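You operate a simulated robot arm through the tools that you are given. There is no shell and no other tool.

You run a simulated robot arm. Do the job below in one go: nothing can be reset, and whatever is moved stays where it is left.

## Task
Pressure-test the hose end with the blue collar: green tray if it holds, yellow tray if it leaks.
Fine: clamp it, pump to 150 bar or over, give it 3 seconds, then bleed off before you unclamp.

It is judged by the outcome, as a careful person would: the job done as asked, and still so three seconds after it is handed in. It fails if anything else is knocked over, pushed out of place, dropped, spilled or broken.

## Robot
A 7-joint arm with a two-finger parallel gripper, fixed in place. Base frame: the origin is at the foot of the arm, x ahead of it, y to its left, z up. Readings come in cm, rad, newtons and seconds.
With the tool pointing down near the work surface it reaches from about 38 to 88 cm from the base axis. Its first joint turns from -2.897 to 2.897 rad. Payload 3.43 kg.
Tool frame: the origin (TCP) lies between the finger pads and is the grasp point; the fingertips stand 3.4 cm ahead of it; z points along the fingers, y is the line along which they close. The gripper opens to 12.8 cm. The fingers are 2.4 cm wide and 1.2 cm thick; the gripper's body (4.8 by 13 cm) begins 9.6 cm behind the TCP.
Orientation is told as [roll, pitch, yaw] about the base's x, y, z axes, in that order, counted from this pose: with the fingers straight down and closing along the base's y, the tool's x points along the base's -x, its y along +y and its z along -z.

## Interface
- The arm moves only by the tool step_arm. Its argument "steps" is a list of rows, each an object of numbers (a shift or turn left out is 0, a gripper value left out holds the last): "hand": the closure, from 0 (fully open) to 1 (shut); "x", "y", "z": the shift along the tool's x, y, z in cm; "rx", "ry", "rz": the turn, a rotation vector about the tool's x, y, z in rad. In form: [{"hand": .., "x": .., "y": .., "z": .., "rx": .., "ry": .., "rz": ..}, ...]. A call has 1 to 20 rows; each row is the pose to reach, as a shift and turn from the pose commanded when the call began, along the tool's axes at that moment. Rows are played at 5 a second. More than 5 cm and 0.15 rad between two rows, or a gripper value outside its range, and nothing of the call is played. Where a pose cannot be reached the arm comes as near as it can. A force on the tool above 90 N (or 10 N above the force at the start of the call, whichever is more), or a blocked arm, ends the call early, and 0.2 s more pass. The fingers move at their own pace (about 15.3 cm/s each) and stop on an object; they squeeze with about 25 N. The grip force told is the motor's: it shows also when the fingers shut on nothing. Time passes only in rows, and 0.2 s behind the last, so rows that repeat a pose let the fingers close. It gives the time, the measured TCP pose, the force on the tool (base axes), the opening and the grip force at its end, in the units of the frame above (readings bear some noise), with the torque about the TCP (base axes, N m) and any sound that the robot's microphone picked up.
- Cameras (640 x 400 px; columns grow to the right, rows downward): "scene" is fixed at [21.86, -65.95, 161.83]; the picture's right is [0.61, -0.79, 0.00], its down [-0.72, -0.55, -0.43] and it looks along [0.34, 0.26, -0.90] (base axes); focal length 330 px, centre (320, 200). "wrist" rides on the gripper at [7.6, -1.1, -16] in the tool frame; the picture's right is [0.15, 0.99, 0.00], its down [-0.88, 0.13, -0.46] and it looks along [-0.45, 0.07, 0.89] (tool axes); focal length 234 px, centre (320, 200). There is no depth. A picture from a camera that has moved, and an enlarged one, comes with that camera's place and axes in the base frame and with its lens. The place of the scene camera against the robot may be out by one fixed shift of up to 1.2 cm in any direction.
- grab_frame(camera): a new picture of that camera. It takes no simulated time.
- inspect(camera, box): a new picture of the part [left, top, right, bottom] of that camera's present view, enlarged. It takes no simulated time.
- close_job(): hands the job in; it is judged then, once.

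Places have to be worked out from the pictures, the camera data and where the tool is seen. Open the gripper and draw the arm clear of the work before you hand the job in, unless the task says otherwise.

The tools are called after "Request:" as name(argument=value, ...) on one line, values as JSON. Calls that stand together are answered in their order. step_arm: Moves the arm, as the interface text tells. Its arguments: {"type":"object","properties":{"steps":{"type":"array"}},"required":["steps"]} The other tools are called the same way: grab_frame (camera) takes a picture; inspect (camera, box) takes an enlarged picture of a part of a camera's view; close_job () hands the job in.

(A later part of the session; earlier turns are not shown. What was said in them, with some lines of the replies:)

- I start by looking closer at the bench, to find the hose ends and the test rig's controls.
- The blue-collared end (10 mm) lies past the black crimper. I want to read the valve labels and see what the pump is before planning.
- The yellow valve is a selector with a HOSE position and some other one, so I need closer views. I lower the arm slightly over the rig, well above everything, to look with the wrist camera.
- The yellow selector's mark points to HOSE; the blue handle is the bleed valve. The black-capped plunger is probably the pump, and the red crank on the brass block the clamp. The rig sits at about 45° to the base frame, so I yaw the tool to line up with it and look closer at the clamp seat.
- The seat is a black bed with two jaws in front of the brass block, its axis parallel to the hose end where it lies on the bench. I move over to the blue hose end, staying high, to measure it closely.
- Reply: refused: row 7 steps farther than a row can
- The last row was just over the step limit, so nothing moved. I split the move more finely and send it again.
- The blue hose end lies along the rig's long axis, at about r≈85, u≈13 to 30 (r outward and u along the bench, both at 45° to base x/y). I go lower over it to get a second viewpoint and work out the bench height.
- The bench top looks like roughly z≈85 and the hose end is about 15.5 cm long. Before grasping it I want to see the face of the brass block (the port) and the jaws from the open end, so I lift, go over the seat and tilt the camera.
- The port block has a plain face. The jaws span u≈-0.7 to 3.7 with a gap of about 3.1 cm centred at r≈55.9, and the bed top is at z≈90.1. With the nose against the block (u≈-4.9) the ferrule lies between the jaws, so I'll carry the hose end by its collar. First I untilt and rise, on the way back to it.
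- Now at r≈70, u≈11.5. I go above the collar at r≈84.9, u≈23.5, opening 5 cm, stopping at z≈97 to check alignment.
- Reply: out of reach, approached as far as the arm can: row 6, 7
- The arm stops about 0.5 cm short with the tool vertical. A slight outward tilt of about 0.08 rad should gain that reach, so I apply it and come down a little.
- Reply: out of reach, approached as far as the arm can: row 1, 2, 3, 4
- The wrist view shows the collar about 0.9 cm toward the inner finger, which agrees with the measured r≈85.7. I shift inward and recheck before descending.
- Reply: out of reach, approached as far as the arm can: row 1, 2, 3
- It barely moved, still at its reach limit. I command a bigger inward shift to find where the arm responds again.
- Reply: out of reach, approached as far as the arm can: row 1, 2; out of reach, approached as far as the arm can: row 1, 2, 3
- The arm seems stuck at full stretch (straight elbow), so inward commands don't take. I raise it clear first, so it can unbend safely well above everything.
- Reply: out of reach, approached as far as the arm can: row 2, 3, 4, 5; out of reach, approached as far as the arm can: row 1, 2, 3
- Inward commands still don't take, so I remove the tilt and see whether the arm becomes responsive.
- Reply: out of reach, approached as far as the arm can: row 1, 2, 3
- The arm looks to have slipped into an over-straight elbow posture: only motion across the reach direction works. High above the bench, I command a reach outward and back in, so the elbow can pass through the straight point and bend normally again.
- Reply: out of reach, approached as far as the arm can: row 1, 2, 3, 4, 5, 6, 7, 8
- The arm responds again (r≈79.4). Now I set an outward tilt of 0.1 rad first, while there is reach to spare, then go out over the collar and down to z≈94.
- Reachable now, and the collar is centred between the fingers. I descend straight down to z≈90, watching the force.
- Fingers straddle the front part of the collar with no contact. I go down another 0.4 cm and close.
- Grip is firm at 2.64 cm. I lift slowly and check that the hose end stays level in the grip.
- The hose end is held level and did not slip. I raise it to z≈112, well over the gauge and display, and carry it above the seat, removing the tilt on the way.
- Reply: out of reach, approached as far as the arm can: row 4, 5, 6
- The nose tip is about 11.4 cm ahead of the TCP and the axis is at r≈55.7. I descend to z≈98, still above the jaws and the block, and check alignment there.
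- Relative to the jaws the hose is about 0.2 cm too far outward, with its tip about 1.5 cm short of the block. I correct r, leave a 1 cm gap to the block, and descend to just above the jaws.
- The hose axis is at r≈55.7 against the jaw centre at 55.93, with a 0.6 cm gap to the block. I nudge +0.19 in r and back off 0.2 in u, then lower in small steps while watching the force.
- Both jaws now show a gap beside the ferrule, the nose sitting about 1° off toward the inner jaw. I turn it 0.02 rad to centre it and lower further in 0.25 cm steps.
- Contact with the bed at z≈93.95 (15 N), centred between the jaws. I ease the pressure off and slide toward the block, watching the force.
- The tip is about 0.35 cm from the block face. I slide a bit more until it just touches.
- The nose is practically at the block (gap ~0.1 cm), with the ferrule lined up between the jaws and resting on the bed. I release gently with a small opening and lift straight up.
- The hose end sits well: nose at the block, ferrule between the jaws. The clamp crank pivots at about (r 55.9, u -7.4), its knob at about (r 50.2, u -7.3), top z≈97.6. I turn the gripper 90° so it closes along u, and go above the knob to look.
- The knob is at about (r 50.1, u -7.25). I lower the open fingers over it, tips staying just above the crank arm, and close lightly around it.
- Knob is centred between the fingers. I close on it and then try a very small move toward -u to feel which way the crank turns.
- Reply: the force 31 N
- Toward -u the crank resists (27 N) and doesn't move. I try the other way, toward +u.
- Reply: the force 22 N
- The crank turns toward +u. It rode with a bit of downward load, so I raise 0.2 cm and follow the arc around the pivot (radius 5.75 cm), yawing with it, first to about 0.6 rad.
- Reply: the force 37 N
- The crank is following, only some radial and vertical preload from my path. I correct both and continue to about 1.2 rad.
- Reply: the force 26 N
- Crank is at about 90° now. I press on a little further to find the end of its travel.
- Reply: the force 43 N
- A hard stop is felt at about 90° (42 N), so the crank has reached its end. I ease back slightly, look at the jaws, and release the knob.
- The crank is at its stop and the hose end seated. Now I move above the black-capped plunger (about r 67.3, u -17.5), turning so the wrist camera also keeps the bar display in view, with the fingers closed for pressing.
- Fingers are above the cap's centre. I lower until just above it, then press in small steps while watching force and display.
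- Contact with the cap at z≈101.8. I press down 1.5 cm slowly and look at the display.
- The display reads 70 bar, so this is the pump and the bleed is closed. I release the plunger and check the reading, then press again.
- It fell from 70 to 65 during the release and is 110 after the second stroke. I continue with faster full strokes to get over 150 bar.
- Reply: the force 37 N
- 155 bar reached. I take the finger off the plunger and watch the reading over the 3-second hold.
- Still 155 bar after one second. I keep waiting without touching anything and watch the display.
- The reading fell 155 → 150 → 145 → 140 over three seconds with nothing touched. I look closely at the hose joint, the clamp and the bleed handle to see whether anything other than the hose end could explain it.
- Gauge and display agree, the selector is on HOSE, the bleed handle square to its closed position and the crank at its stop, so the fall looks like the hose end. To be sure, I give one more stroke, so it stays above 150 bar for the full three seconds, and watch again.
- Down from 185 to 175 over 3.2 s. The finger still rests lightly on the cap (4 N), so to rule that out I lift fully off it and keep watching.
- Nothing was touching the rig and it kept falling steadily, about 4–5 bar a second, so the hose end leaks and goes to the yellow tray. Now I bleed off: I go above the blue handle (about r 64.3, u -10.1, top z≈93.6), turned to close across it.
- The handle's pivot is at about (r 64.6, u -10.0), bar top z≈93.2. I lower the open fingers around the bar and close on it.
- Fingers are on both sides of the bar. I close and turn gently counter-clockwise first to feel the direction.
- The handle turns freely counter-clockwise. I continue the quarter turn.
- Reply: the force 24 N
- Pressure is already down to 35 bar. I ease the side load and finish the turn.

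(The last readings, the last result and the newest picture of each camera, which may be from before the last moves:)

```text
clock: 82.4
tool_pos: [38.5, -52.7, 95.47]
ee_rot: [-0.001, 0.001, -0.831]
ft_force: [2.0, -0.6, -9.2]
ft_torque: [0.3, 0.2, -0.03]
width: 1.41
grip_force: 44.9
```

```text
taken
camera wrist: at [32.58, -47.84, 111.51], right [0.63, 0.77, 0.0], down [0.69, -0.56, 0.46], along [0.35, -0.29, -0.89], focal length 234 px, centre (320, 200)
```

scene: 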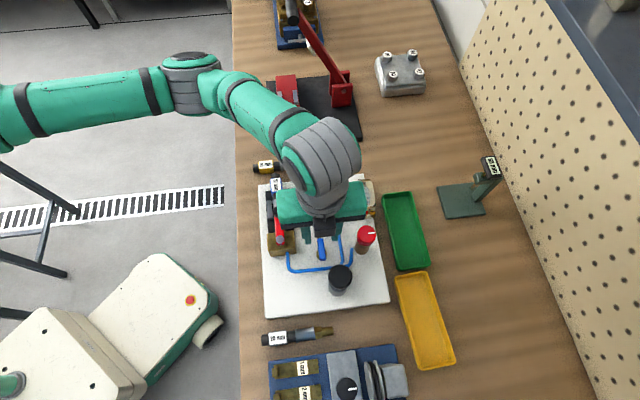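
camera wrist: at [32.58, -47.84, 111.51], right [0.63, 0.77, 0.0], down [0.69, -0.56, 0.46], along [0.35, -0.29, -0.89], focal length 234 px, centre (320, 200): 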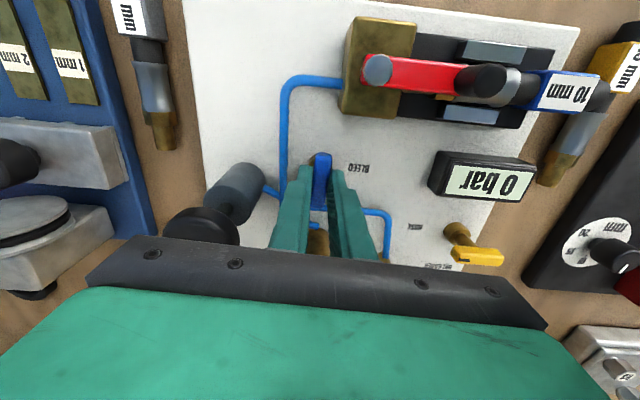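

0 bar now. I release the bleed handle, leaving it open, lift, and go back above the clamp crank's knob.

Request:
step_arm(steps=[{"hand": 0.85}, {"hand": 0.7}, {"hand": 0.7}, {"z": -2}, {"z": -6}, {"z": -10}, {"z": -12}, {"z": -12}])

Request:
step_arm(steps=[{"x": 0.8, "y": 0.7, "rz": 0.14}, {"x": 1.6, "y": 1.5, "rz": 0.28}, {"x": 2.4, "y": 2.3, "rz": 0.42}, {"x": 3.2, "y": 3.0, "rz": 0.56}, {"x": 4.0, "y": 3.7, "rz": 0.7}, {"x": 4.8, "y": 4.5, "rz": 0.84}, {"x": 5.6, "y": 5.2, "rz": 0.98}, {"x": 6.4, "y": 6.0, "rz": 1.12}, {"x": 7.2, "y": 6.7, "rz": 1.26}, {"x": 8.0, "y": 7.5, "rz": 1.4}, {"x": 8.88, "y": 8.22, "rz": 1.53}, {"x": 8.88, "y": 8.22, "rz": 1.53}])

Request:
grab_frame(camera="wrist")

Request:
inspect(camera="wrist", box=[260, 100, 388, 220])

```text
clock: 84.2
tool_pos: [38.45, -52.92, 107.51]
ee_rot: [0.0, -0.001, -0.835]
ft_force: [-0.2, -0.1, 0.2]
ft_torque: [-0.01, 0.03, -0.02]
width: 3.83
grip_force: 0.0
```

```text
clock: 86.8
tool_pos: [38.62, -40.6, 107.44]
ee_rot: [-0.001, 0.0, -2.367]
ft_force: [0.5, -0.2, 1.2]
ft_torque: [0.01, 0.01, 0.02]
width: 3.84
grip_force: 0.0
```

```text
taken
camera wrist: at [43.17, -34.6, 123.39], right [0.8, -0.6, 0.0], down [-0.54, -0.71, 0.46], along [-0.28, -0.36, -0.89], focal length 234 px, centre (320, 200)
```

wrist: 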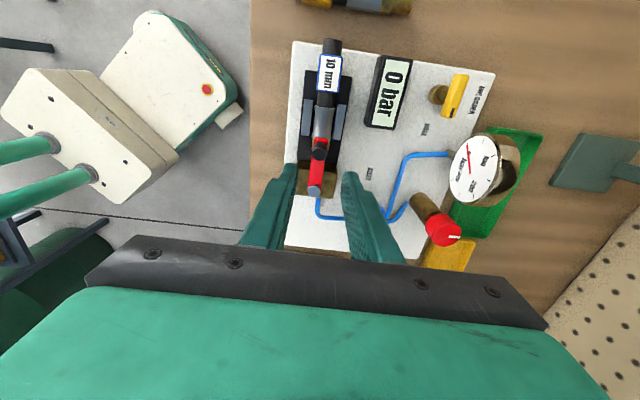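

```text
3.33 times, centred on (324, 160) of wrist
camera zoom: at [43.17, -34.6, 123.39], right [0.8, -0.6, 0.0], down [-0.54, -0.71, 0.46], along [-0.28, -0.36, -0.89], focal length 781 px, centre (307, 333)
```

zoom: 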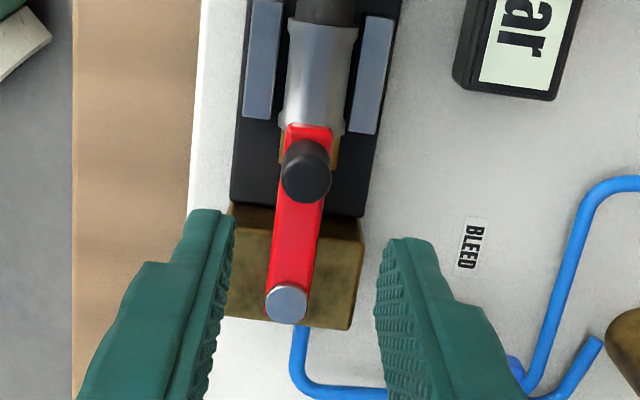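

Knob is right under the fingers. I lower, close on it and swing the crank back.

Request:
step_arm(steps=[{"x": 0.14, "y": 0.07, "z": 3}, {"x": 0.14, "y": 0.07, "z": 6}, {"x": 0.14, "y": 0.07, "z": 8.7}, {"x": 0.14, "y": 0.07, "z": 8.7, "hand": 0.85}, {"x": 0.14, "y": 0.07, "z": 8.7, "hand": 1}, {"x": 0.14, "y": 0.07, "z": 8.7, "hand": 1}, {"x": 0.14, "y": 0.07, "z": 8.7, "hand": 1}])

Request:
inspect(camera="wrist", box=[260, 100, 388, 220])

```text
clock: 88.4
tool_pos: [38.7, -40.31, 98.86]
ee_rot: [0.001, 0.001, -2.365]
ft_force: [-0.8, 1.8, -5.7]
ft_torque: [-0.3, -0.17, -0.06]
width: 1.74
grip_force: 44.9
```

```text
3.33 times, centred on (324, 160) of wrist
camera zoom: at [43.31, -34.24, 114.95], right [0.8, -0.6, 0.0], down [-0.54, -0.71, 0.46], along [-0.28, -0.36, -0.89], focal length 781 px, centre (307, 333)
```

zoom: 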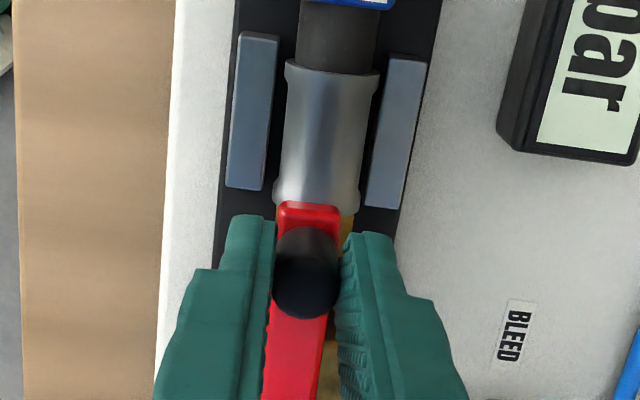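

Request:
step_arm(steps=[{"x": -0.04, "y": -0.69, "rz": -0.12}, {"x": -0.17, "y": -1.38, "rz": -0.24}, {"x": -0.37, "y": -2.04, "rz": -0.36}, {"x": -0.65, "y": -2.68, "rz": -0.48}, {"x": -1.01, "y": -3.28, "rz": -0.6}, {"x": -1.44, "y": -3.83, "rz": -0.72}, {"x": -1.44, "y": -3.83, "rz": -0.72}])

Request:
inspect(camera="scene", box=[200, 170, 330, 270])

```text
clock: 90.0
tool_pos: [35.08, -38.63, 98.98]
ee_rot: [0.003, -0.001, -1.643]
ft_force: [5.9, 20.3, 18.2]
ft_torque: [1.12, 0.23, 0.14]
width: 1.72
grip_force: 44.9
```

```text
4.00 times, centred on (265, 220) of scene
camera zoom: at [21.86, -65.95, 161.83], right [0.61, -0.79, 0.0], down [-0.72, -0.55, -0.43], along [0.34, 0.26, -0.9], focal length 1320 px, centre (540, 120)
```

zoom: 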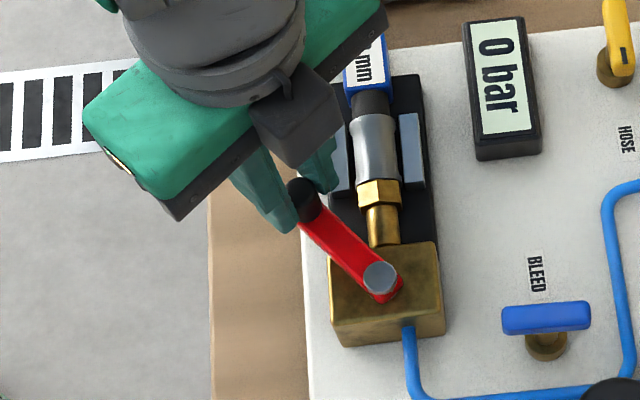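

Request:
step_arm(steps=[{"x": 0.1, "z": -0.07}, {"z": -0.07, "x": 0.06, "y": -0.71, "rz": -0.12}, {"z": -0.07, "x": -0.07, "y": -1.4, "rz": -0.24}, {"z": -0.07, "x": -0.28, "y": -2.08, "rz": -0.36}, {"z": -0.07, "x": -0.57, "y": -2.72, "rz": -0.48}, {"z": -0.07, "x": -0.93, "y": -3.33, "rz": -0.6}, {"z": -0.07, "x": -1.36, "y": -3.89, "rz": -0.72}, {"z": -0.07, "x": -1.36, "y": -3.89, "rz": -0.72}])

Request:
inspect(camera="scene", box=[200, 170, 330, 270])

```text
clock: 91.8
tool_pos: [31.04, -39.77, 98.9]
ee_rot: [0.0, 0.0, -0.924]
ft_force: [-8.4, 14.9, 12.1]
ft_torque: [0.78, 0.1, 0.07]
width: 1.7
grip_force: 44.8
```

```text
4.00 times, centred on (265, 220) of scene
camera zoom: at [21.86, -65.95, 161.83], right [0.61, -0.79, 0.0], down [-0.72, -0.55, -0.43], along [0.34, 0.26, -0.9], focal length 1320 px, centre (540, 120)
```

zoom: 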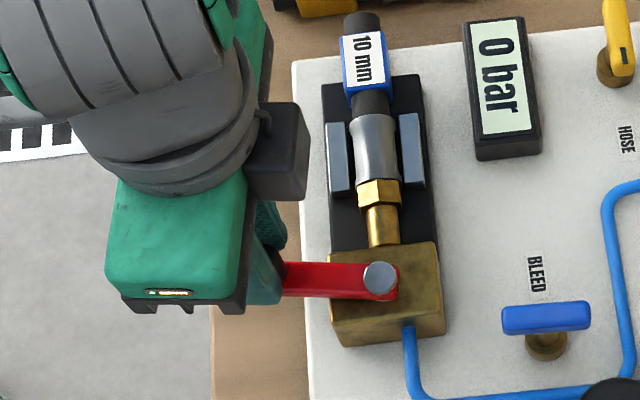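

Request:
step_arm(steps=[{"x": 0.07, "y": -0.41, "rz": -0.07, "z": -0.04}, {"x": 0.02, "y": -0.75, "rz": -0.13, "z": -0.04}, {"x": 0.02, "y": -0.75, "rz": -0.13, "z": -0.04}])

Request:
inspect(camera="scene", box=[200, 170, 330, 270])

```text
clock: 92.6
tool_pos: [30.5, -40.33, 98.99]
ee_rot: [-0.002, 0.002, -0.797]
ft_force: [-12.1, 13.6, -1.2]
ft_torque: [0.59, 0.05, -0.01]
width: 1.73
grip_force: 45.2
```

```text
4.00 times, centred on (265, 220) of scene
camera zoom: at [21.86, -65.95, 161.83], right [0.61, -0.79, 0.0], down [-0.72, -0.55, -0.43], along [0.34, 0.26, -0.9], focal length 1320 px, centre (540, 120)
```

zoom: 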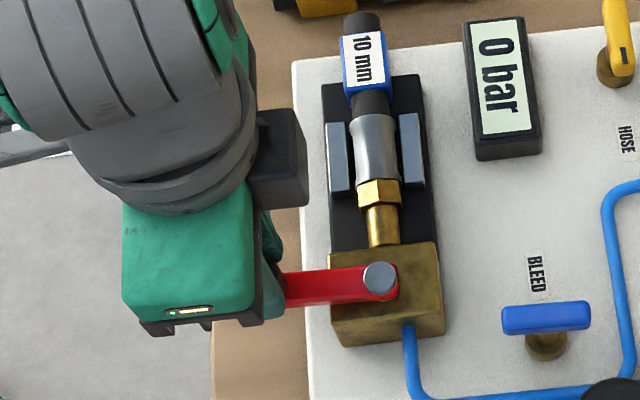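

Nearly back. One last small push to its original stop, then release and lift.

Request:
step_arm(steps=[{"y": -0.2, "x": 0.08}, {"y": -0.3, "x": 0.08}, {"y": -0.3, "x": 0.08}])

Request:
step_arm(steps=[{"hand": 0.85}, {"hand": 0.7}, {"hand": 0.66}, {"z": -2}, {"z": -5}, {"z": -8}, {"z": -8}])

Request:
inspect(camera="wrist", box=[260, 120, 420, 220])

Request:
inspect(camera="scene", box=[200, 170, 330, 270])

```text
clock: 93.4
tool_pos: [30.12, -40.46, 98.87]
ee_rot: [0.001, -0.001, -0.794]
ft_force: [0.7, 10.2, -17.2]
ft_torque: [0.12, 0.39, 0.15]
width: 1.73
grip_force: 44.7
```

```text
clock: 95.0
tool_pos: [30.04, -40.34, 107.01]
ee_rot: [0.0, 0.001, -0.794]
ft_force: [0.2, -0.6, 0.1]
ft_torque: [0.01, -0.02, -0.02]
width: 4.35
grip_force: 0.1
```

```text
4.00 times, centred on (340, 170) of wrist
camera zoom: at [23.9, -35.84, 123.02], right [0.6, 0.8, 0.0], down [0.71, -0.54, 0.46], along [0.36, -0.27, -0.89], focal length 937 px, centre (240, 320)
```

zoom: 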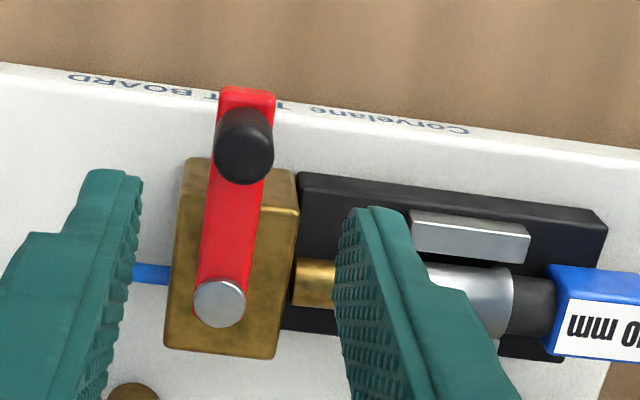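

```text
4.00 times, centred on (265, 220) of scene
camera zoom: at [21.86, -65.95, 161.83], right [0.61, -0.79, 0.0], down [-0.72, -0.55, -0.43], along [0.34, 0.26, -0.9], focal length 1320 px, centre (540, 120)
```

zoom: 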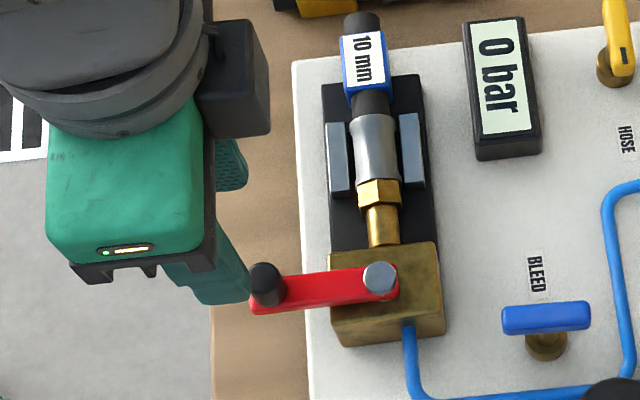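

The crank is back at its original stop, pressure 0, and the hose end still seated. I turn back to close across the hose end and go above its collar.

Request:
step_arm(steps=[{"x": -0.5, "y": 1.2, "rz": -0.132}, {"x": -1.0, "y": 2.4, "rz": -0.264}, {"x": -1.5, "y": 3.6, "rz": -0.396}, {"x": -2.0, "y": 4.8, "rz": -0.528}, {"x": -2.6, "y": 6.0, "rz": -0.66}, {"x": -3.1, "y": 7.2, "rz": -0.792}, {"x": -3.6, "y": 8.4, "rz": -0.924}, {"x": -4.1, "y": 9.6, "rz": -1.056}, {"x": -4.6, "y": 10.8, "rz": -1.188}, {"x": -5.2, "y": 12.0, "rz": -1.32}, {"x": -5.7, "y": 13.1, "rz": -1.45}, {"x": -6.2, "y": 14.2, "rz": -1.579}, {"x": -6.2, "y": 14.2, "rz": -1.579, "z": 3}, {"x": -6.2, "y": 14.2, "rz": -1.579, "z": 3}])

Request:
grab_frame(camera="wrist")

Request:
inspect(camera="wrist", box=[250, 60, 410, 240])

```text
clock: 98.0
tool_pos: [44.54, -34.76, 104.06]
ee_rot: [0.0, -0.002, 0.784]
ft_force: [0.5, 0.5, -0.6]
ft_torque: [0.05, 0.0, 0.0]
width: 4.34
grip_force: 0.1
```

```text
taken
camera wrist: at [40.0, -40.97, 119.98], right [-0.8, 0.6, 0.0], down [0.53, 0.71, 0.46], along [0.27, 0.37, -0.89], focal length 234 px, centre (320, 200)
```

wrist: 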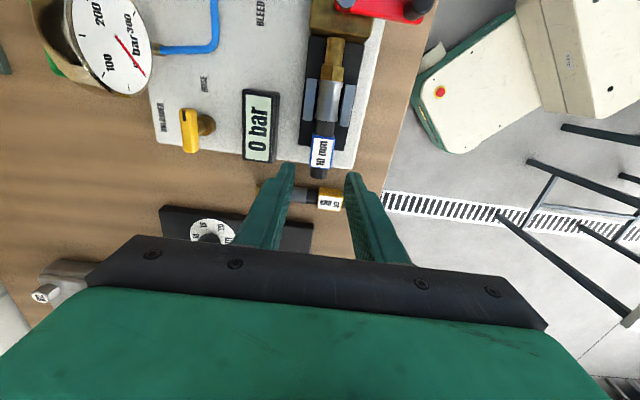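

```text
2.22 times, centred on (330, 150) of wrist
camera zoom: at [40.0, -40.97, 119.98], right [-0.8, 0.6, 0.0], down [0.53, 0.71, 0.46], along [0.27, 0.37, -0.89], focal length 520 px, centre (298, 311)
```

zoom: 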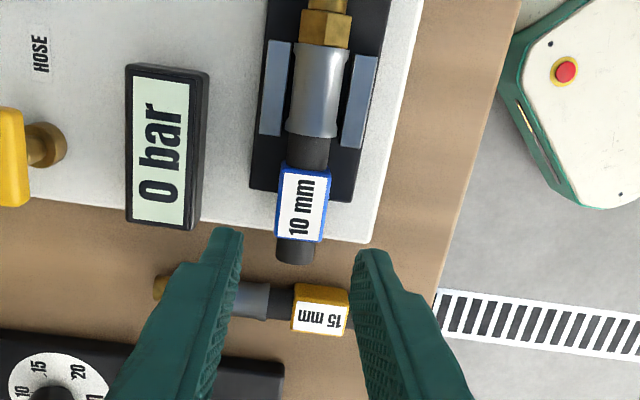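

The collar is almost directly below, 0.12 cm off. I lower to z≈94.1, just above the bed, and grip.

Request:
step_arm(steps=[{"y": 0.12, "z": 3}, {"y": 0.12, "z": 6}, {"y": 0.12, "z": 8.5}, {"y": 0.12, "z": 9.5}, {"y": 0.12, "z": 9.9}, {"y": 0.12, "z": 9.9}])

Request:
inspect(camera="wrist", box=[250, 60, 410, 240])

```text
clock: 99.4
tool_pos: [44.61, -34.91, 94.15]
ee_rot: [0.0, 0.0, 0.783]
ft_force: [1.2, -0.3, 0.8]
ft_torque: [-0.01, -0.01, 0.0]
width: 4.34
grip_force: 0.2
```

```text
2.22 times, centred on (330, 150) of wrist
camera zoom: at [40.01, -41.03, 110.06], right [-0.8, 0.6, 0.0], down [0.53, 0.71, 0.46], along [0.27, 0.37, -0.89], focal length 520 px, centre (298, 311)
```

zoom: 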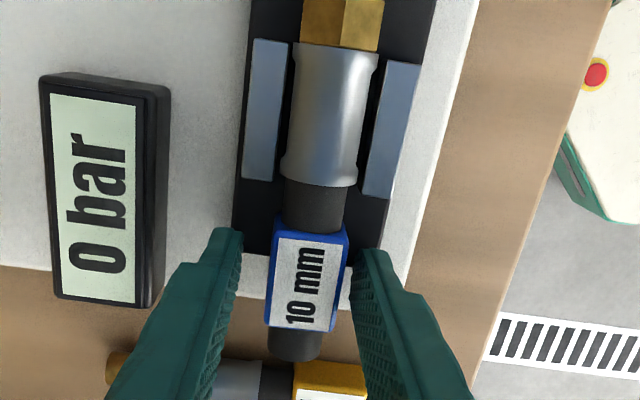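

Request:
step_arm(steps=[{"hand": 0.75, "y": 0.08}, {"hand": 0.85, "y": 0.08}, {"hand": 1, "y": 0.08}, {"hand": 1, "y": 0.08}, {"hand": 1, "y": 0.08}])

Request:
step_arm(steps=[{"x": -0.3, "z": -0.5}, {"x": -0.5, "z": -1.5}, {"x": -0.5, "z": -3.5}, {"x": -0.5, "z": -7}, {"x": -0.5, "z": -11}, {"x": -0.5, "z": -15}, {"x": -0.5, "z": -18}, {"x": -0.5, "z": -18}])

Request:
grab_frame(camera="wrist")

Request:
grab_frame(camera="scene")

```text
clock: 100.6
tool_pos: [44.53, -34.79, 94.14]
ee_rot: [0.0, -0.002, 0.784]
ft_force: [0.8, 0.3, 0.5]
ft_torque: [0.05, -0.03, 0.01]
width: 2.67
grip_force: 25.5
```

```text
clock: 102.4
tool_pos: [44.51, -34.75, 112.08]
ee_rot: [0.0, 0.001, 0.782]
ft_force: [-0.2, 0.2, -2.2]
ft_torque: [0.01, -0.02, 0.01]
width: 2.65
grip_force: 24.8
```

```text
taken
camera wrist: at [39.99, -40.83, 127.96], right [-0.8, 0.6, 0.0], down [0.53, 0.71, 0.46], along [0.27, 0.37, -0.89], focal length 234 px, centre (320, 200)
```

wrist: 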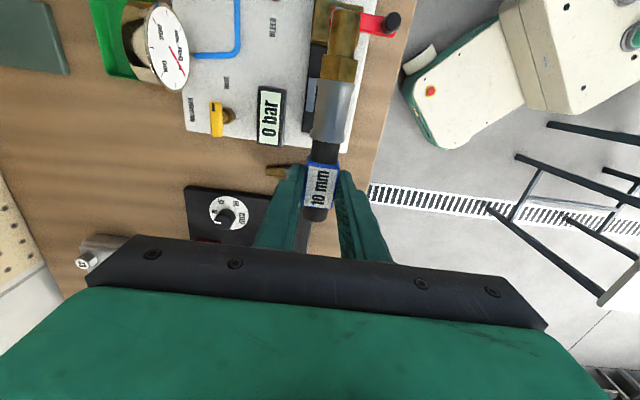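

```text
taken
```

scene: 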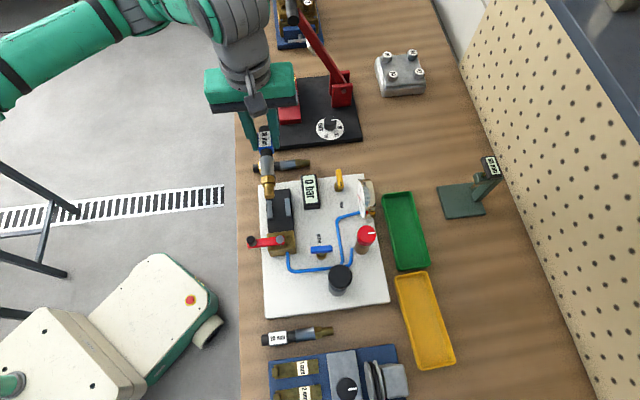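

The hose end is held again. I carry it at z≈112 to just short of the yellow tray, adding the slight outward tilt while there is reach to spare.

Request:
step_arm(steps=[{"x": 3.2, "y": -2.4}, {"x": 6.4, "y": -4.8}, {"x": 9.6, "y": -7.2}, {"x": 12.8, "y": -9.6}, {"x": 16.0, "y": -12.0}, {"x": 19.2, "y": -14.4, "rx": 0.03}, {"x": 22.4, "y": -16.8, "rx": 0.06}, {"x": 25.6, "y": -19.2, "rx": 0.09}, {"x": 28.8, "y": -21.6, "rx": 0.12}, {"x": 29.5, "y": -22.0, "rx": 0.12}, {"x": 29.5, "y": -22.0, "rx": 0.12}])

Request:
grab_frame(camera="wrist")

Request:
grab_frame(camera="scene")

```text
clock: 104.8
tool_pos: [39.28, -70.87, 112.06]
ee_rot: [-0.12, 0.0, 0.785]
ft_force: [-0.3, 0.1, -1.7]
ft_torque: [0.04, -0.06, -0.02]
width: 2.64
grip_force: 25.0
```

```text
taken
camera wrist: at [33.36, -75.64, 128.03], right [-0.8, 0.59, -0.12], down [0.49, 0.75, 0.44], along [0.35, 0.29, -0.89], focal length 234 px, centre (320, 200)
```

wrist: 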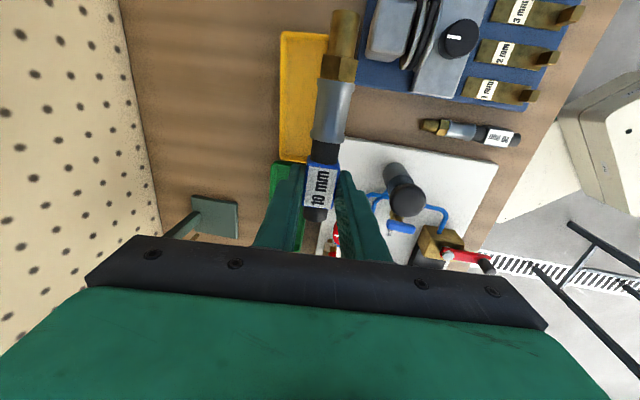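

```text
taken
```

scene: 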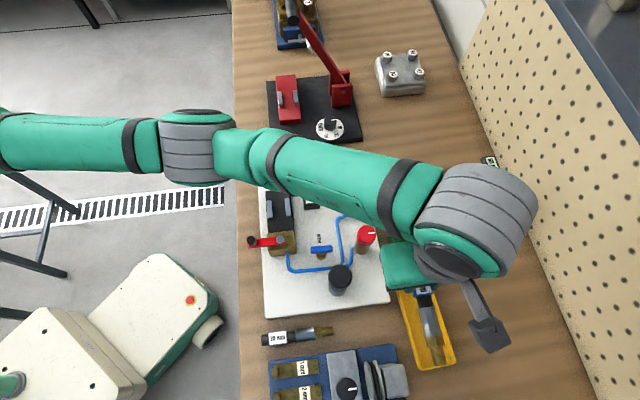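

Request:
inspect(camera="wrist", box=[240, 10, 400, 180])

Request:
inspect(camera="scene", box=[370, 240, 490, 380])

```text
2.35 times, centred on (320, 95) of wrist
camera zoom: at [33.36, -75.64, 128.03], right [-0.8, 0.59, -0.12], down [0.49, 0.75, 0.44], along [0.35, 0.29, -0.89], focal length 551 px, centre (320, 447)
```

zoom: 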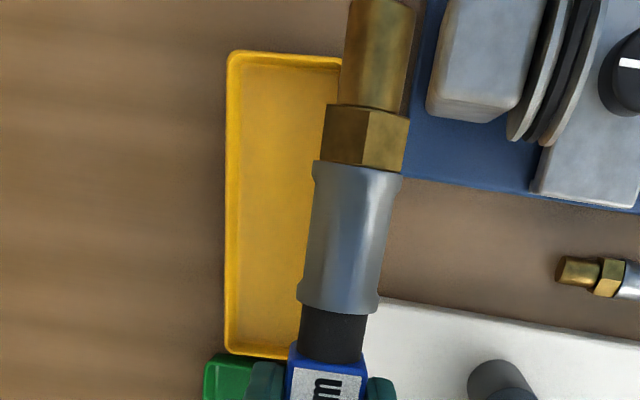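

```text
2.86 times, centred on (430, 310) of scene
camera zoom: at [21.86, -65.95, 161.83], right [0.61, -0.79, 0.0], down [-0.72, -0.55, -0.43], along [0.34, 0.26, -0.9], focal length 943 px, centre (6, -114)
```

zoom: 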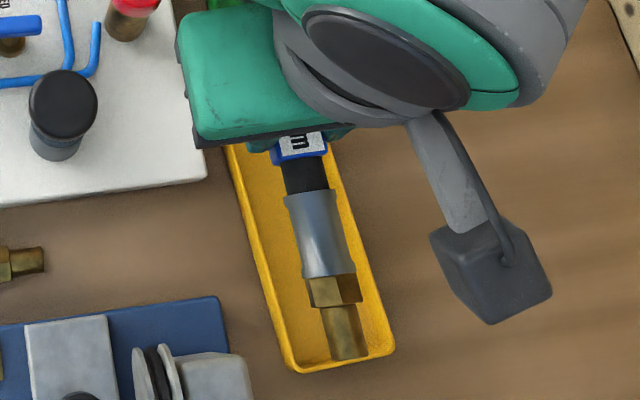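

The tray runs along u, roughly r 80.2 to 88, turned perhaps 2°. I move out over its middle, lower to z≈100 and check the clearances again.

Request:
step_arm(steps=[{"x": 0.1, "y": -2, "z": 0.24}, {"x": 0.2, "y": -4, "z": 0.48}, {"x": 0.3, "y": -5.86, "z": 0.7}, {"x": 0.3, "y": -5.38, "z": 4.7}, {"x": 0.3, "y": -4.9, "z": 8.7}, {"x": 0.3, "y": -4.42, "z": 12.6}, {"x": 0.3, "y": -4.42, "z": 12.6}])

Request:
grab_frame(camera="wrist")

Request:
inspect(camera="wrist", box=[240, 0, 400, 180])

Request:
inspect(camera="scene", box=[370, 240, 490, 380])

```text
clock: 106.4
tool_pos: [43.6, -75.13, 99.88]
ee_rot: [-0.12, 0.0, 0.784]
ft_force: [-0.2, -0.9, -1.6]
ft_torque: [0.05, -0.05, -0.01]
width: 2.63
grip_force: 25.1
```

```text
taken
camera wrist: at [37.6, -79.89, 115.9], right [-0.8, 0.59, -0.12], down [0.49, 0.75, 0.44], along [0.35, 0.29, -0.89], focal length 234 px, centre (320, 200)
```

wrist: 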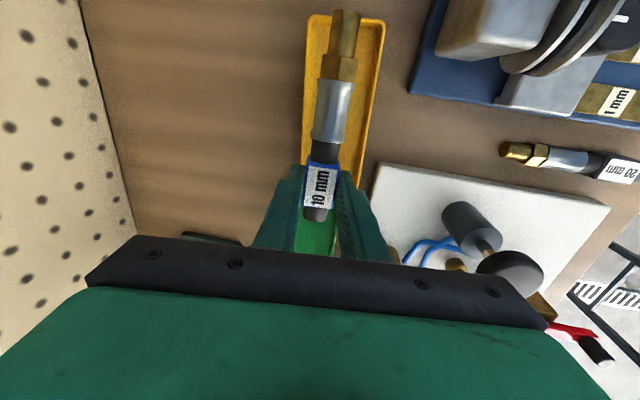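

```text
2.22 times, centred on (320, 90) of wrist
camera zoom: at [37.6, -79.89, 115.9], right [-0.8, 0.59, -0.12], down [0.49, 0.75, 0.44], along [0.35, 0.29, -0.89], focal length 520 px, centre (320, 444)
```

zoom: 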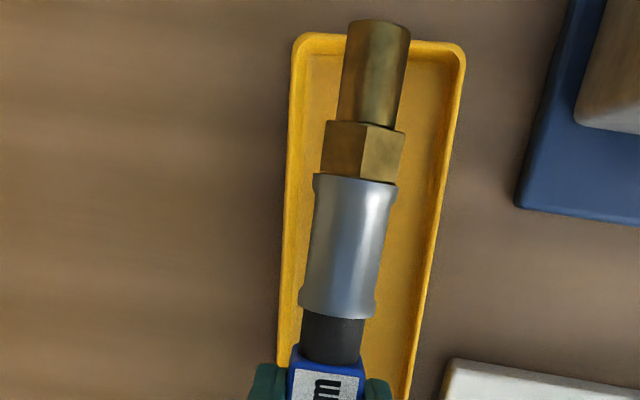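

```text
2.86 times, centred on (430, 310) of scene
camera zoom: at [21.86, -65.95, 161.83], right [0.61, -0.79, 0.0], down [-0.72, -0.55, -0.43], along [0.34, 0.26, -0.9], focal length 943 px, centre (6, -114)
```

zoom: 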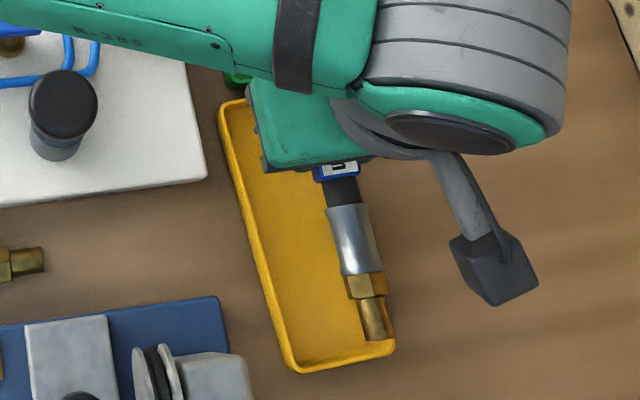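

Tray centreline is at about r 83.7 near the gripper and r 84.6 at the far end, turned about 0.068 rad. I align the hose end with it, shift inward 0.5 cm and lower to just above the rim.

Request:
step_arm(steps=[{"y": 0.24, "z": -0.03, "rz": -0.034}, {"y": 0.48, "z": -0.06, "rz": -0.068}, {"y": 0.78, "z": 2.4, "rz": -0.068}, {"y": 1.08, "z": 4.9, "rz": -0.068}, {"y": 1.3, "z": 6.8, "rz": -0.068}, {"y": 1.3, "z": 6.8, "rz": -0.068}])

Request:
inspect(camera="wrist", box=[240, 0, 400, 130])

Request:
inspect(camera="wrist", box=[240, 100, 400, 230])

Request:
inspect(camera="scene", box=[370, 240, 490, 380])

```text
clock: 107.8
tool_pos: [43.23, -75.05, 93.12]
ee_rot: [-0.118, 0.01, 0.853]
ft_force: [0.3, 0.3, -1.7]
ft_torque: [0.04, -0.02, 0.01]
width: 2.67
grip_force: 24.7
```

```text
3.08 times, centred on (320, 65) of wrist
camera zoom: at [37.62, -80.18, 109.19], right [-0.84, 0.54, -0.12], down [0.44, 0.79, 0.43], along [0.32, 0.31, -0.9], focal length 720 px, centre (320, 615)
```

zoom: 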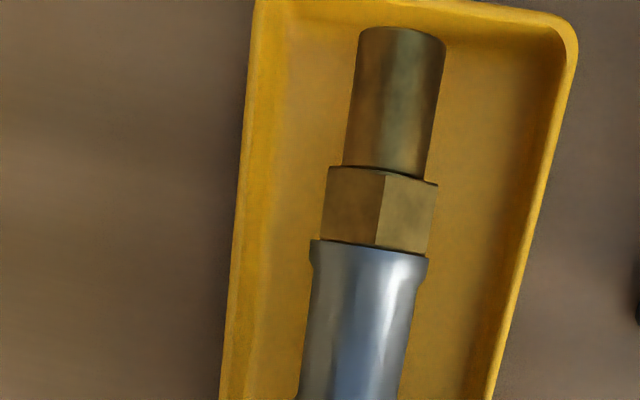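

```text
3.08 times, centred on (320, 165) of wrist
camera zoom: at [37.62, -80.18, 109.19], right [-0.84, 0.54, -0.12], down [0.44, 0.79, 0.43], along [0.32, 0.31, -0.9], focal length 720 px, centre (320, 308)
```

zoom: 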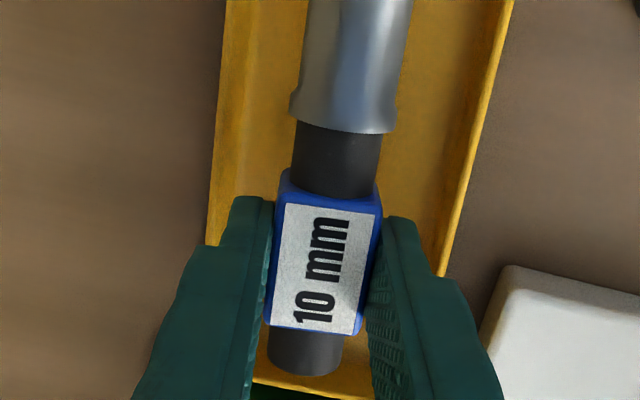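

```text
2.86 times, centred on (430, 310) of scene
camera zoom: at [21.86, -65.95, 161.83], right [0.61, -0.79, 0.0], down [-0.72, -0.55, -0.43], along [0.34, 0.26, -0.9], focal length 943 px, centre (6, -114)
```

zoom: 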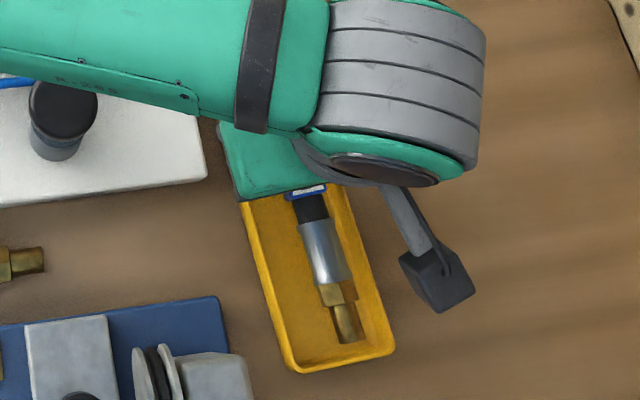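

The hose end is inside the tray outline and parallel to it. I recentre by 0.2 cm and lower in small steps until it touches the tray floor.

Request:
step_arm(steps=[{"y": 0.2}, {"y": 0.28, "z": 0.7}, {"y": 0.38, "z": 1.5}, {"y": 0.43, "z": 1.9}, {"y": 0.43, "z": 1.9}])

Request:
inspect(camera="wrist", box=[240, 100, 400, 230])

```text
clock: 109.0
tool_pos: [42.92, -74.99, 91.13]
ee_rot: [-0.122, 0.009, 0.852]
ft_force: [-0.7, -0.4, -2.3]
ft_torque: [0.08, -0.01, 0.0]
width: 2.65
grip_force: 25.1
```

```text
3.08 times, centred on (320, 165) of wrist
camera zoom: at [37.41, -79.94, 107.31], right [-0.84, 0.54, -0.12], down [0.44, 0.79, 0.43], along [0.32, 0.31, -0.9], focal length 720 px, centre (320, 308)
```

zoom: 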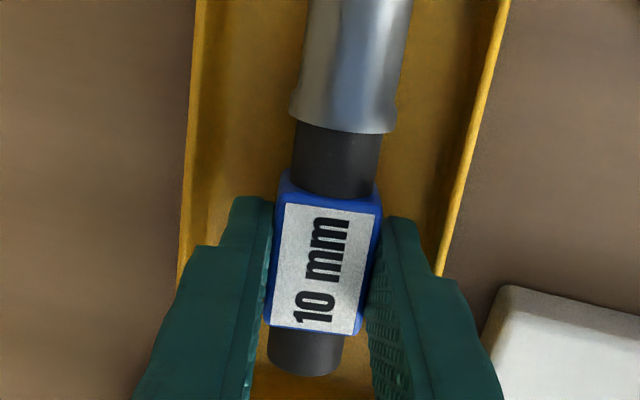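

Request:
step_arm(steps=[{"y": 0.04, "z": 0.3}, {"y": 0.07, "z": 0.6}, {"y": 0.07, "z": 0.6}])

```text
clock: 109.8
tool_pos: [42.93, -74.86, 90.72]
ee_rot: [-0.122, 0.008, 0.853]
ft_force: [-0.1, -0.1, -1.6]
ft_torque: [0.05, -0.06, -0.03]
width: 2.66
grip_force: 24.9
```

Request:
step_arm(steps=[{"y": 0.03, "z": 0.25}, {"y": 0.05, "z": 0.4}, {"y": 0.05, "z": 0.4}])

Request:
inspect(camera="wrist", box=[240, 100, 400, 230])

Request:
inspect(camera="scene", box=[370, 240, 490, 380])

```text
clock: 110.6
tool_pos: [42.96, -74.83, 90.25]
ee_rot: [-0.119, 0.009, 0.851]
ft_force: [0.2, 0.4, -1.2]
ft_torque: [0.05, 0.0, 0.02]
width: 2.66
grip_force: 24.8
```

```text
3.08 times, centred on (320, 165) of wrist
camera zoom: at [37.47, -79.95, 106.31], right [-0.84, 0.54, -0.12], down [0.44, 0.79, 0.43], along [0.32, 0.31, -0.9], focal length 720 px, centre (320, 308)
```

zoom: 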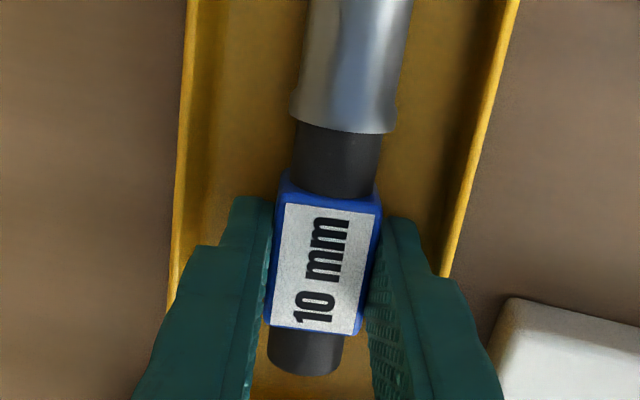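

```text
2.86 times, centred on (430, 310) of scene
camera zoom: at [21.86, -65.95, 161.83], right [0.61, -0.79, 0.0], down [-0.72, -0.55, -0.43], along [0.34, 0.26, -0.9], focal length 943 px, centre (6, -114)
```

zoom: 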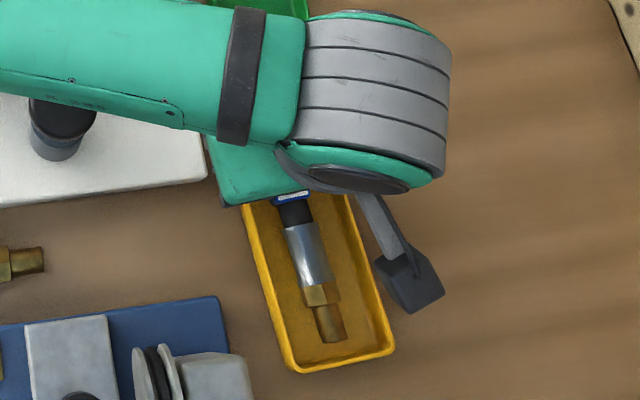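

Still free. I go down further in small steps.

Request:
step_arm(steps=[{"y": 0.03, "z": 0.2}, {"y": 0.05, "z": 0.35}, {"y": 0.05, "z": 0.35}])

```text
clock: 111.4
tool_pos: [43.02, -74.88, 90.08]
ee_rot: [-0.123, 0.008, 0.853]
ft_force: [-0.2, 3.9, 16.4]
ft_torque: [0.43, -0.06, -0.05]
width: 2.66
grip_force: 24.8
```

Contact with the tray floor (16 N). I ease off a little, open just enough to release, and lift straight up.

Request:
step_arm(steps=[{"y": -0.01, "z": -0.1}, {"y": -0.01, "z": -0.1, "hand": 0.76}, {"y": -0.01, "z": -0.1, "hand": 0.735}, {"y": -0.01, "z": -0.1, "hand": 0.735}, {"y": -0.12, "z": -1}, {"y": -0.36, "z": -3}, {"y": -0.6, "z": -5}, {"y": -1.08, "z": -9}, {"y": -1.56, "z": -13}, {"y": -1.56, "z": -13}])

Request:
grab_frame(camera="wrist")

Request:
inspect(camera="scene", box=[370, 240, 490, 380])

```text
clock: 113.6
tool_pos: [43.14, -75.05, 103.19]
ee_rot: [-0.119, 0.01, 0.852]
ft_force: [0.1, -0.3, 0.4]
ft_torque: [0.02, -0.01, -0.04]
width: 3.39
grip_force: 0.1
```

```text
taken
camera wrist: at [37.57, -80.15, 119.26], right [-0.84, 0.54, -0.12], down [0.44, 0.79, 0.43], along [0.32, 0.31, -0.9], focal length 234 px, centre (320, 200)
```

wrist: 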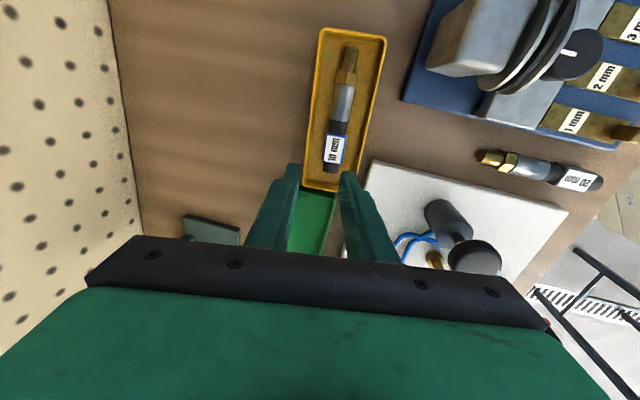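

```text
2.86 times, centred on (430, 310) of scene
camera zoom: at [21.86, -65.95, 161.83], right [0.61, -0.79, 0.0], down [-0.72, -0.55, -0.43], along [0.34, 0.26, -0.9], focal length 943 px, centre (6, -114)
```

zoom: 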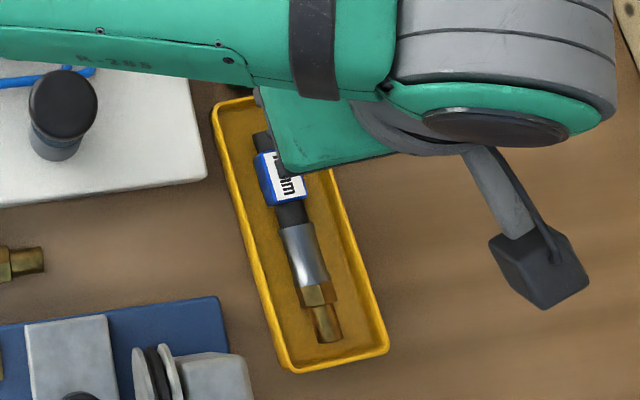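

The hose end lies in the yellow tray. I raise and draw the arm back in, opening the gripper, and then check that nothing was moved.

Request:
step_arm(steps=[{"y": -0.5, "z": -4}, {"y": -1.0, "z": -8}, {"y": -1.44, "z": -12}, {"y": 2.5, "z": -12.5, "rx": -0.03}, {"y": 6.5, "z": -13, "rx": -0.06}, {"y": 10.5, "z": -13.5, "rx": -0.09}, {"y": 14.5, "z": -14, "rx": -0.12}, {"y": 18.5, "z": -14.5, "rx": -0.12, "hand": 0.5}, {"x": -2, "y": 22.5, "z": -15, "rx": -0.12, "hand": 0}, {"x": -5, "y": 26, "z": -16, "rx": -0.12, "hand": 0}, {"x": -8, "y": 29, "z": -18, "rx": -0.12, "hand": 0}, {"x": -8, "y": 33, "z": -20, "rx": -0.12, "hand": 0}, {"x": -8, "y": 33, "z": -20, "rx": -0.12, "hand": 0}])

Request:
grab_frame(camera="scene")

Request:
inspect(camera="scene", box=[370, 180, 490, 380])

Request:
grab_frame(camera="wrist")

```text
clock: 116.4
tool_pos: [21.53, -45.59, 118.58]
ee_rot: [-0.001, 0.009, 0.85]
ft_force: [-1.1, 0.5, -0.4]
ft_torque: [0.0, 0.0, 0.02]
width: 12.79
grip_force: 0.0
out of reach, approached as far as the arm can: row 4
```

```text
taken
```

scene: 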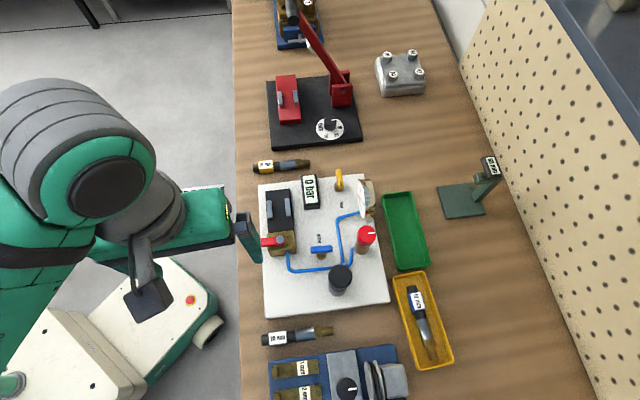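

```text
2.00 times, centred on (430, 280) of scene
camera zoom: at [21.86, -65.95, 161.83], right [0.61, -0.79, 0.0], down [-0.72, -0.55, -0.43], along [0.34, 0.26, -0.9], focal length 660 px, centre (100, 40)
```

zoom: 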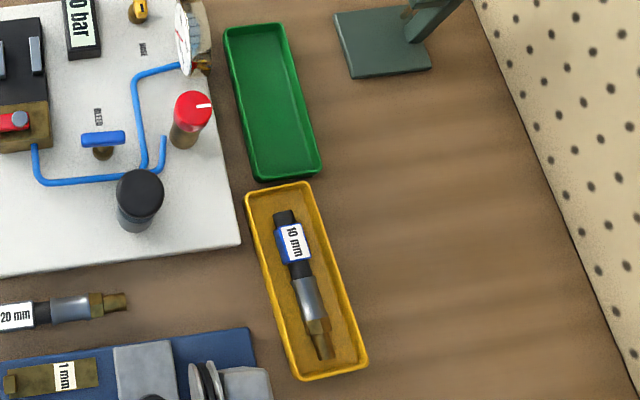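

```text
taken
camera wrist: at [17.52, -51.93, 134.58], right [-0.84, 0.54, 0.0], down [0.48, 0.75, 0.45], along [0.24, 0.38, -0.89], focal length 234 px, centre (320, 200)
```

wrist: 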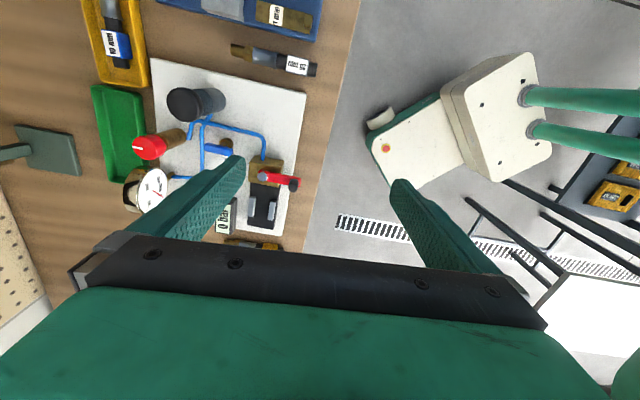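

Everything else stands where it was: the hose end is in the yellow tray, the rig at 0 bar and unclamped. I raise the arm a bit further clear of the bench before handing in.

Request:
step_arm(steps=[{"z": -3}, {"z": -6}, {"z": -9}, {"z": -11}, {"z": -11}, {"z": -11}, {"z": -11}])

Request:
grab_frame(camera="scene")

Request:
inspect(camera="scene", box=[240, 150, 480, 390])

```text
clock: 118.0
tool_pos: [22.08, -45.6, 129.59]
ee_rot: [-0.001, 0.007, 0.852]
ft_force: [-0.4, -1.1, -0.6]
ft_torque: [-0.04, 0.01, -0.04]
width: 12.79
grip_force: 0.1
```

```text
taken
```

scene: 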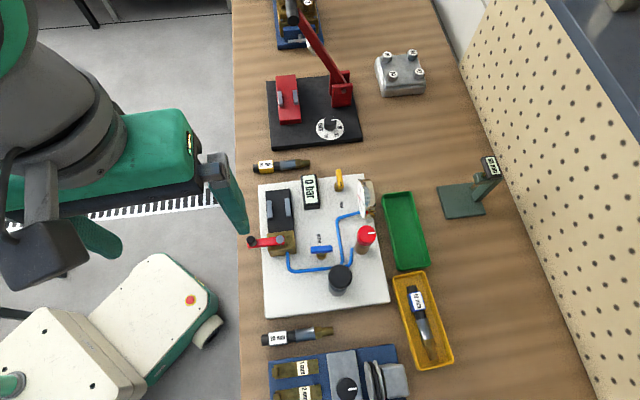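

```text
1.67 times, centred on (360, 270) of scene
camera zoom: at [21.86, -65.95, 161.83], right [0.61, -0.79, 0.0], down [-0.72, -0.55, -0.43], along [0.34, 0.26, -0.9], focal length 550 px, centre (253, 83)
```

zoom: 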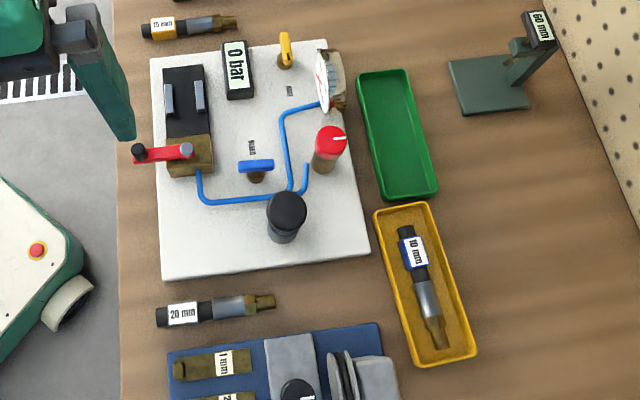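

The blue-collared hose end lay steady in the yellow tray after its steady pressure loss (155→140, then 185→150 bar). The rig was bled to 0 bar before unclamping, the arm is clear and the gripper open, so I hand the job in.

Request:
close_job()

```text
The job is handed in.
```

The blue-collared hose end (10 mm) leaks, so it is in the yellow tray. The job is handed in.

- **Test:** I clamped it and pumped to 155 bar. With nothing pumping, it fell to 140 bar in four seconds. A second run to 185 bar dropped steadily to 150 bar over about eight seconds.
- **Rig checks:** The selector was on HOSE, the bleed valve looked fully closed and the crank was at its stop. That left the hose end as the likely cause. I did not test the rig with another hose end.
- **After the test:** I bled it off to 0 bar before unclamping, and the crank is back where it started. I left the bleed valve open; it was closed when I began.
- **Tray position:** One end of the yellow tray shifted about half a centimetre when I released the hose end in it. In the final pictures nothing else looks moved.
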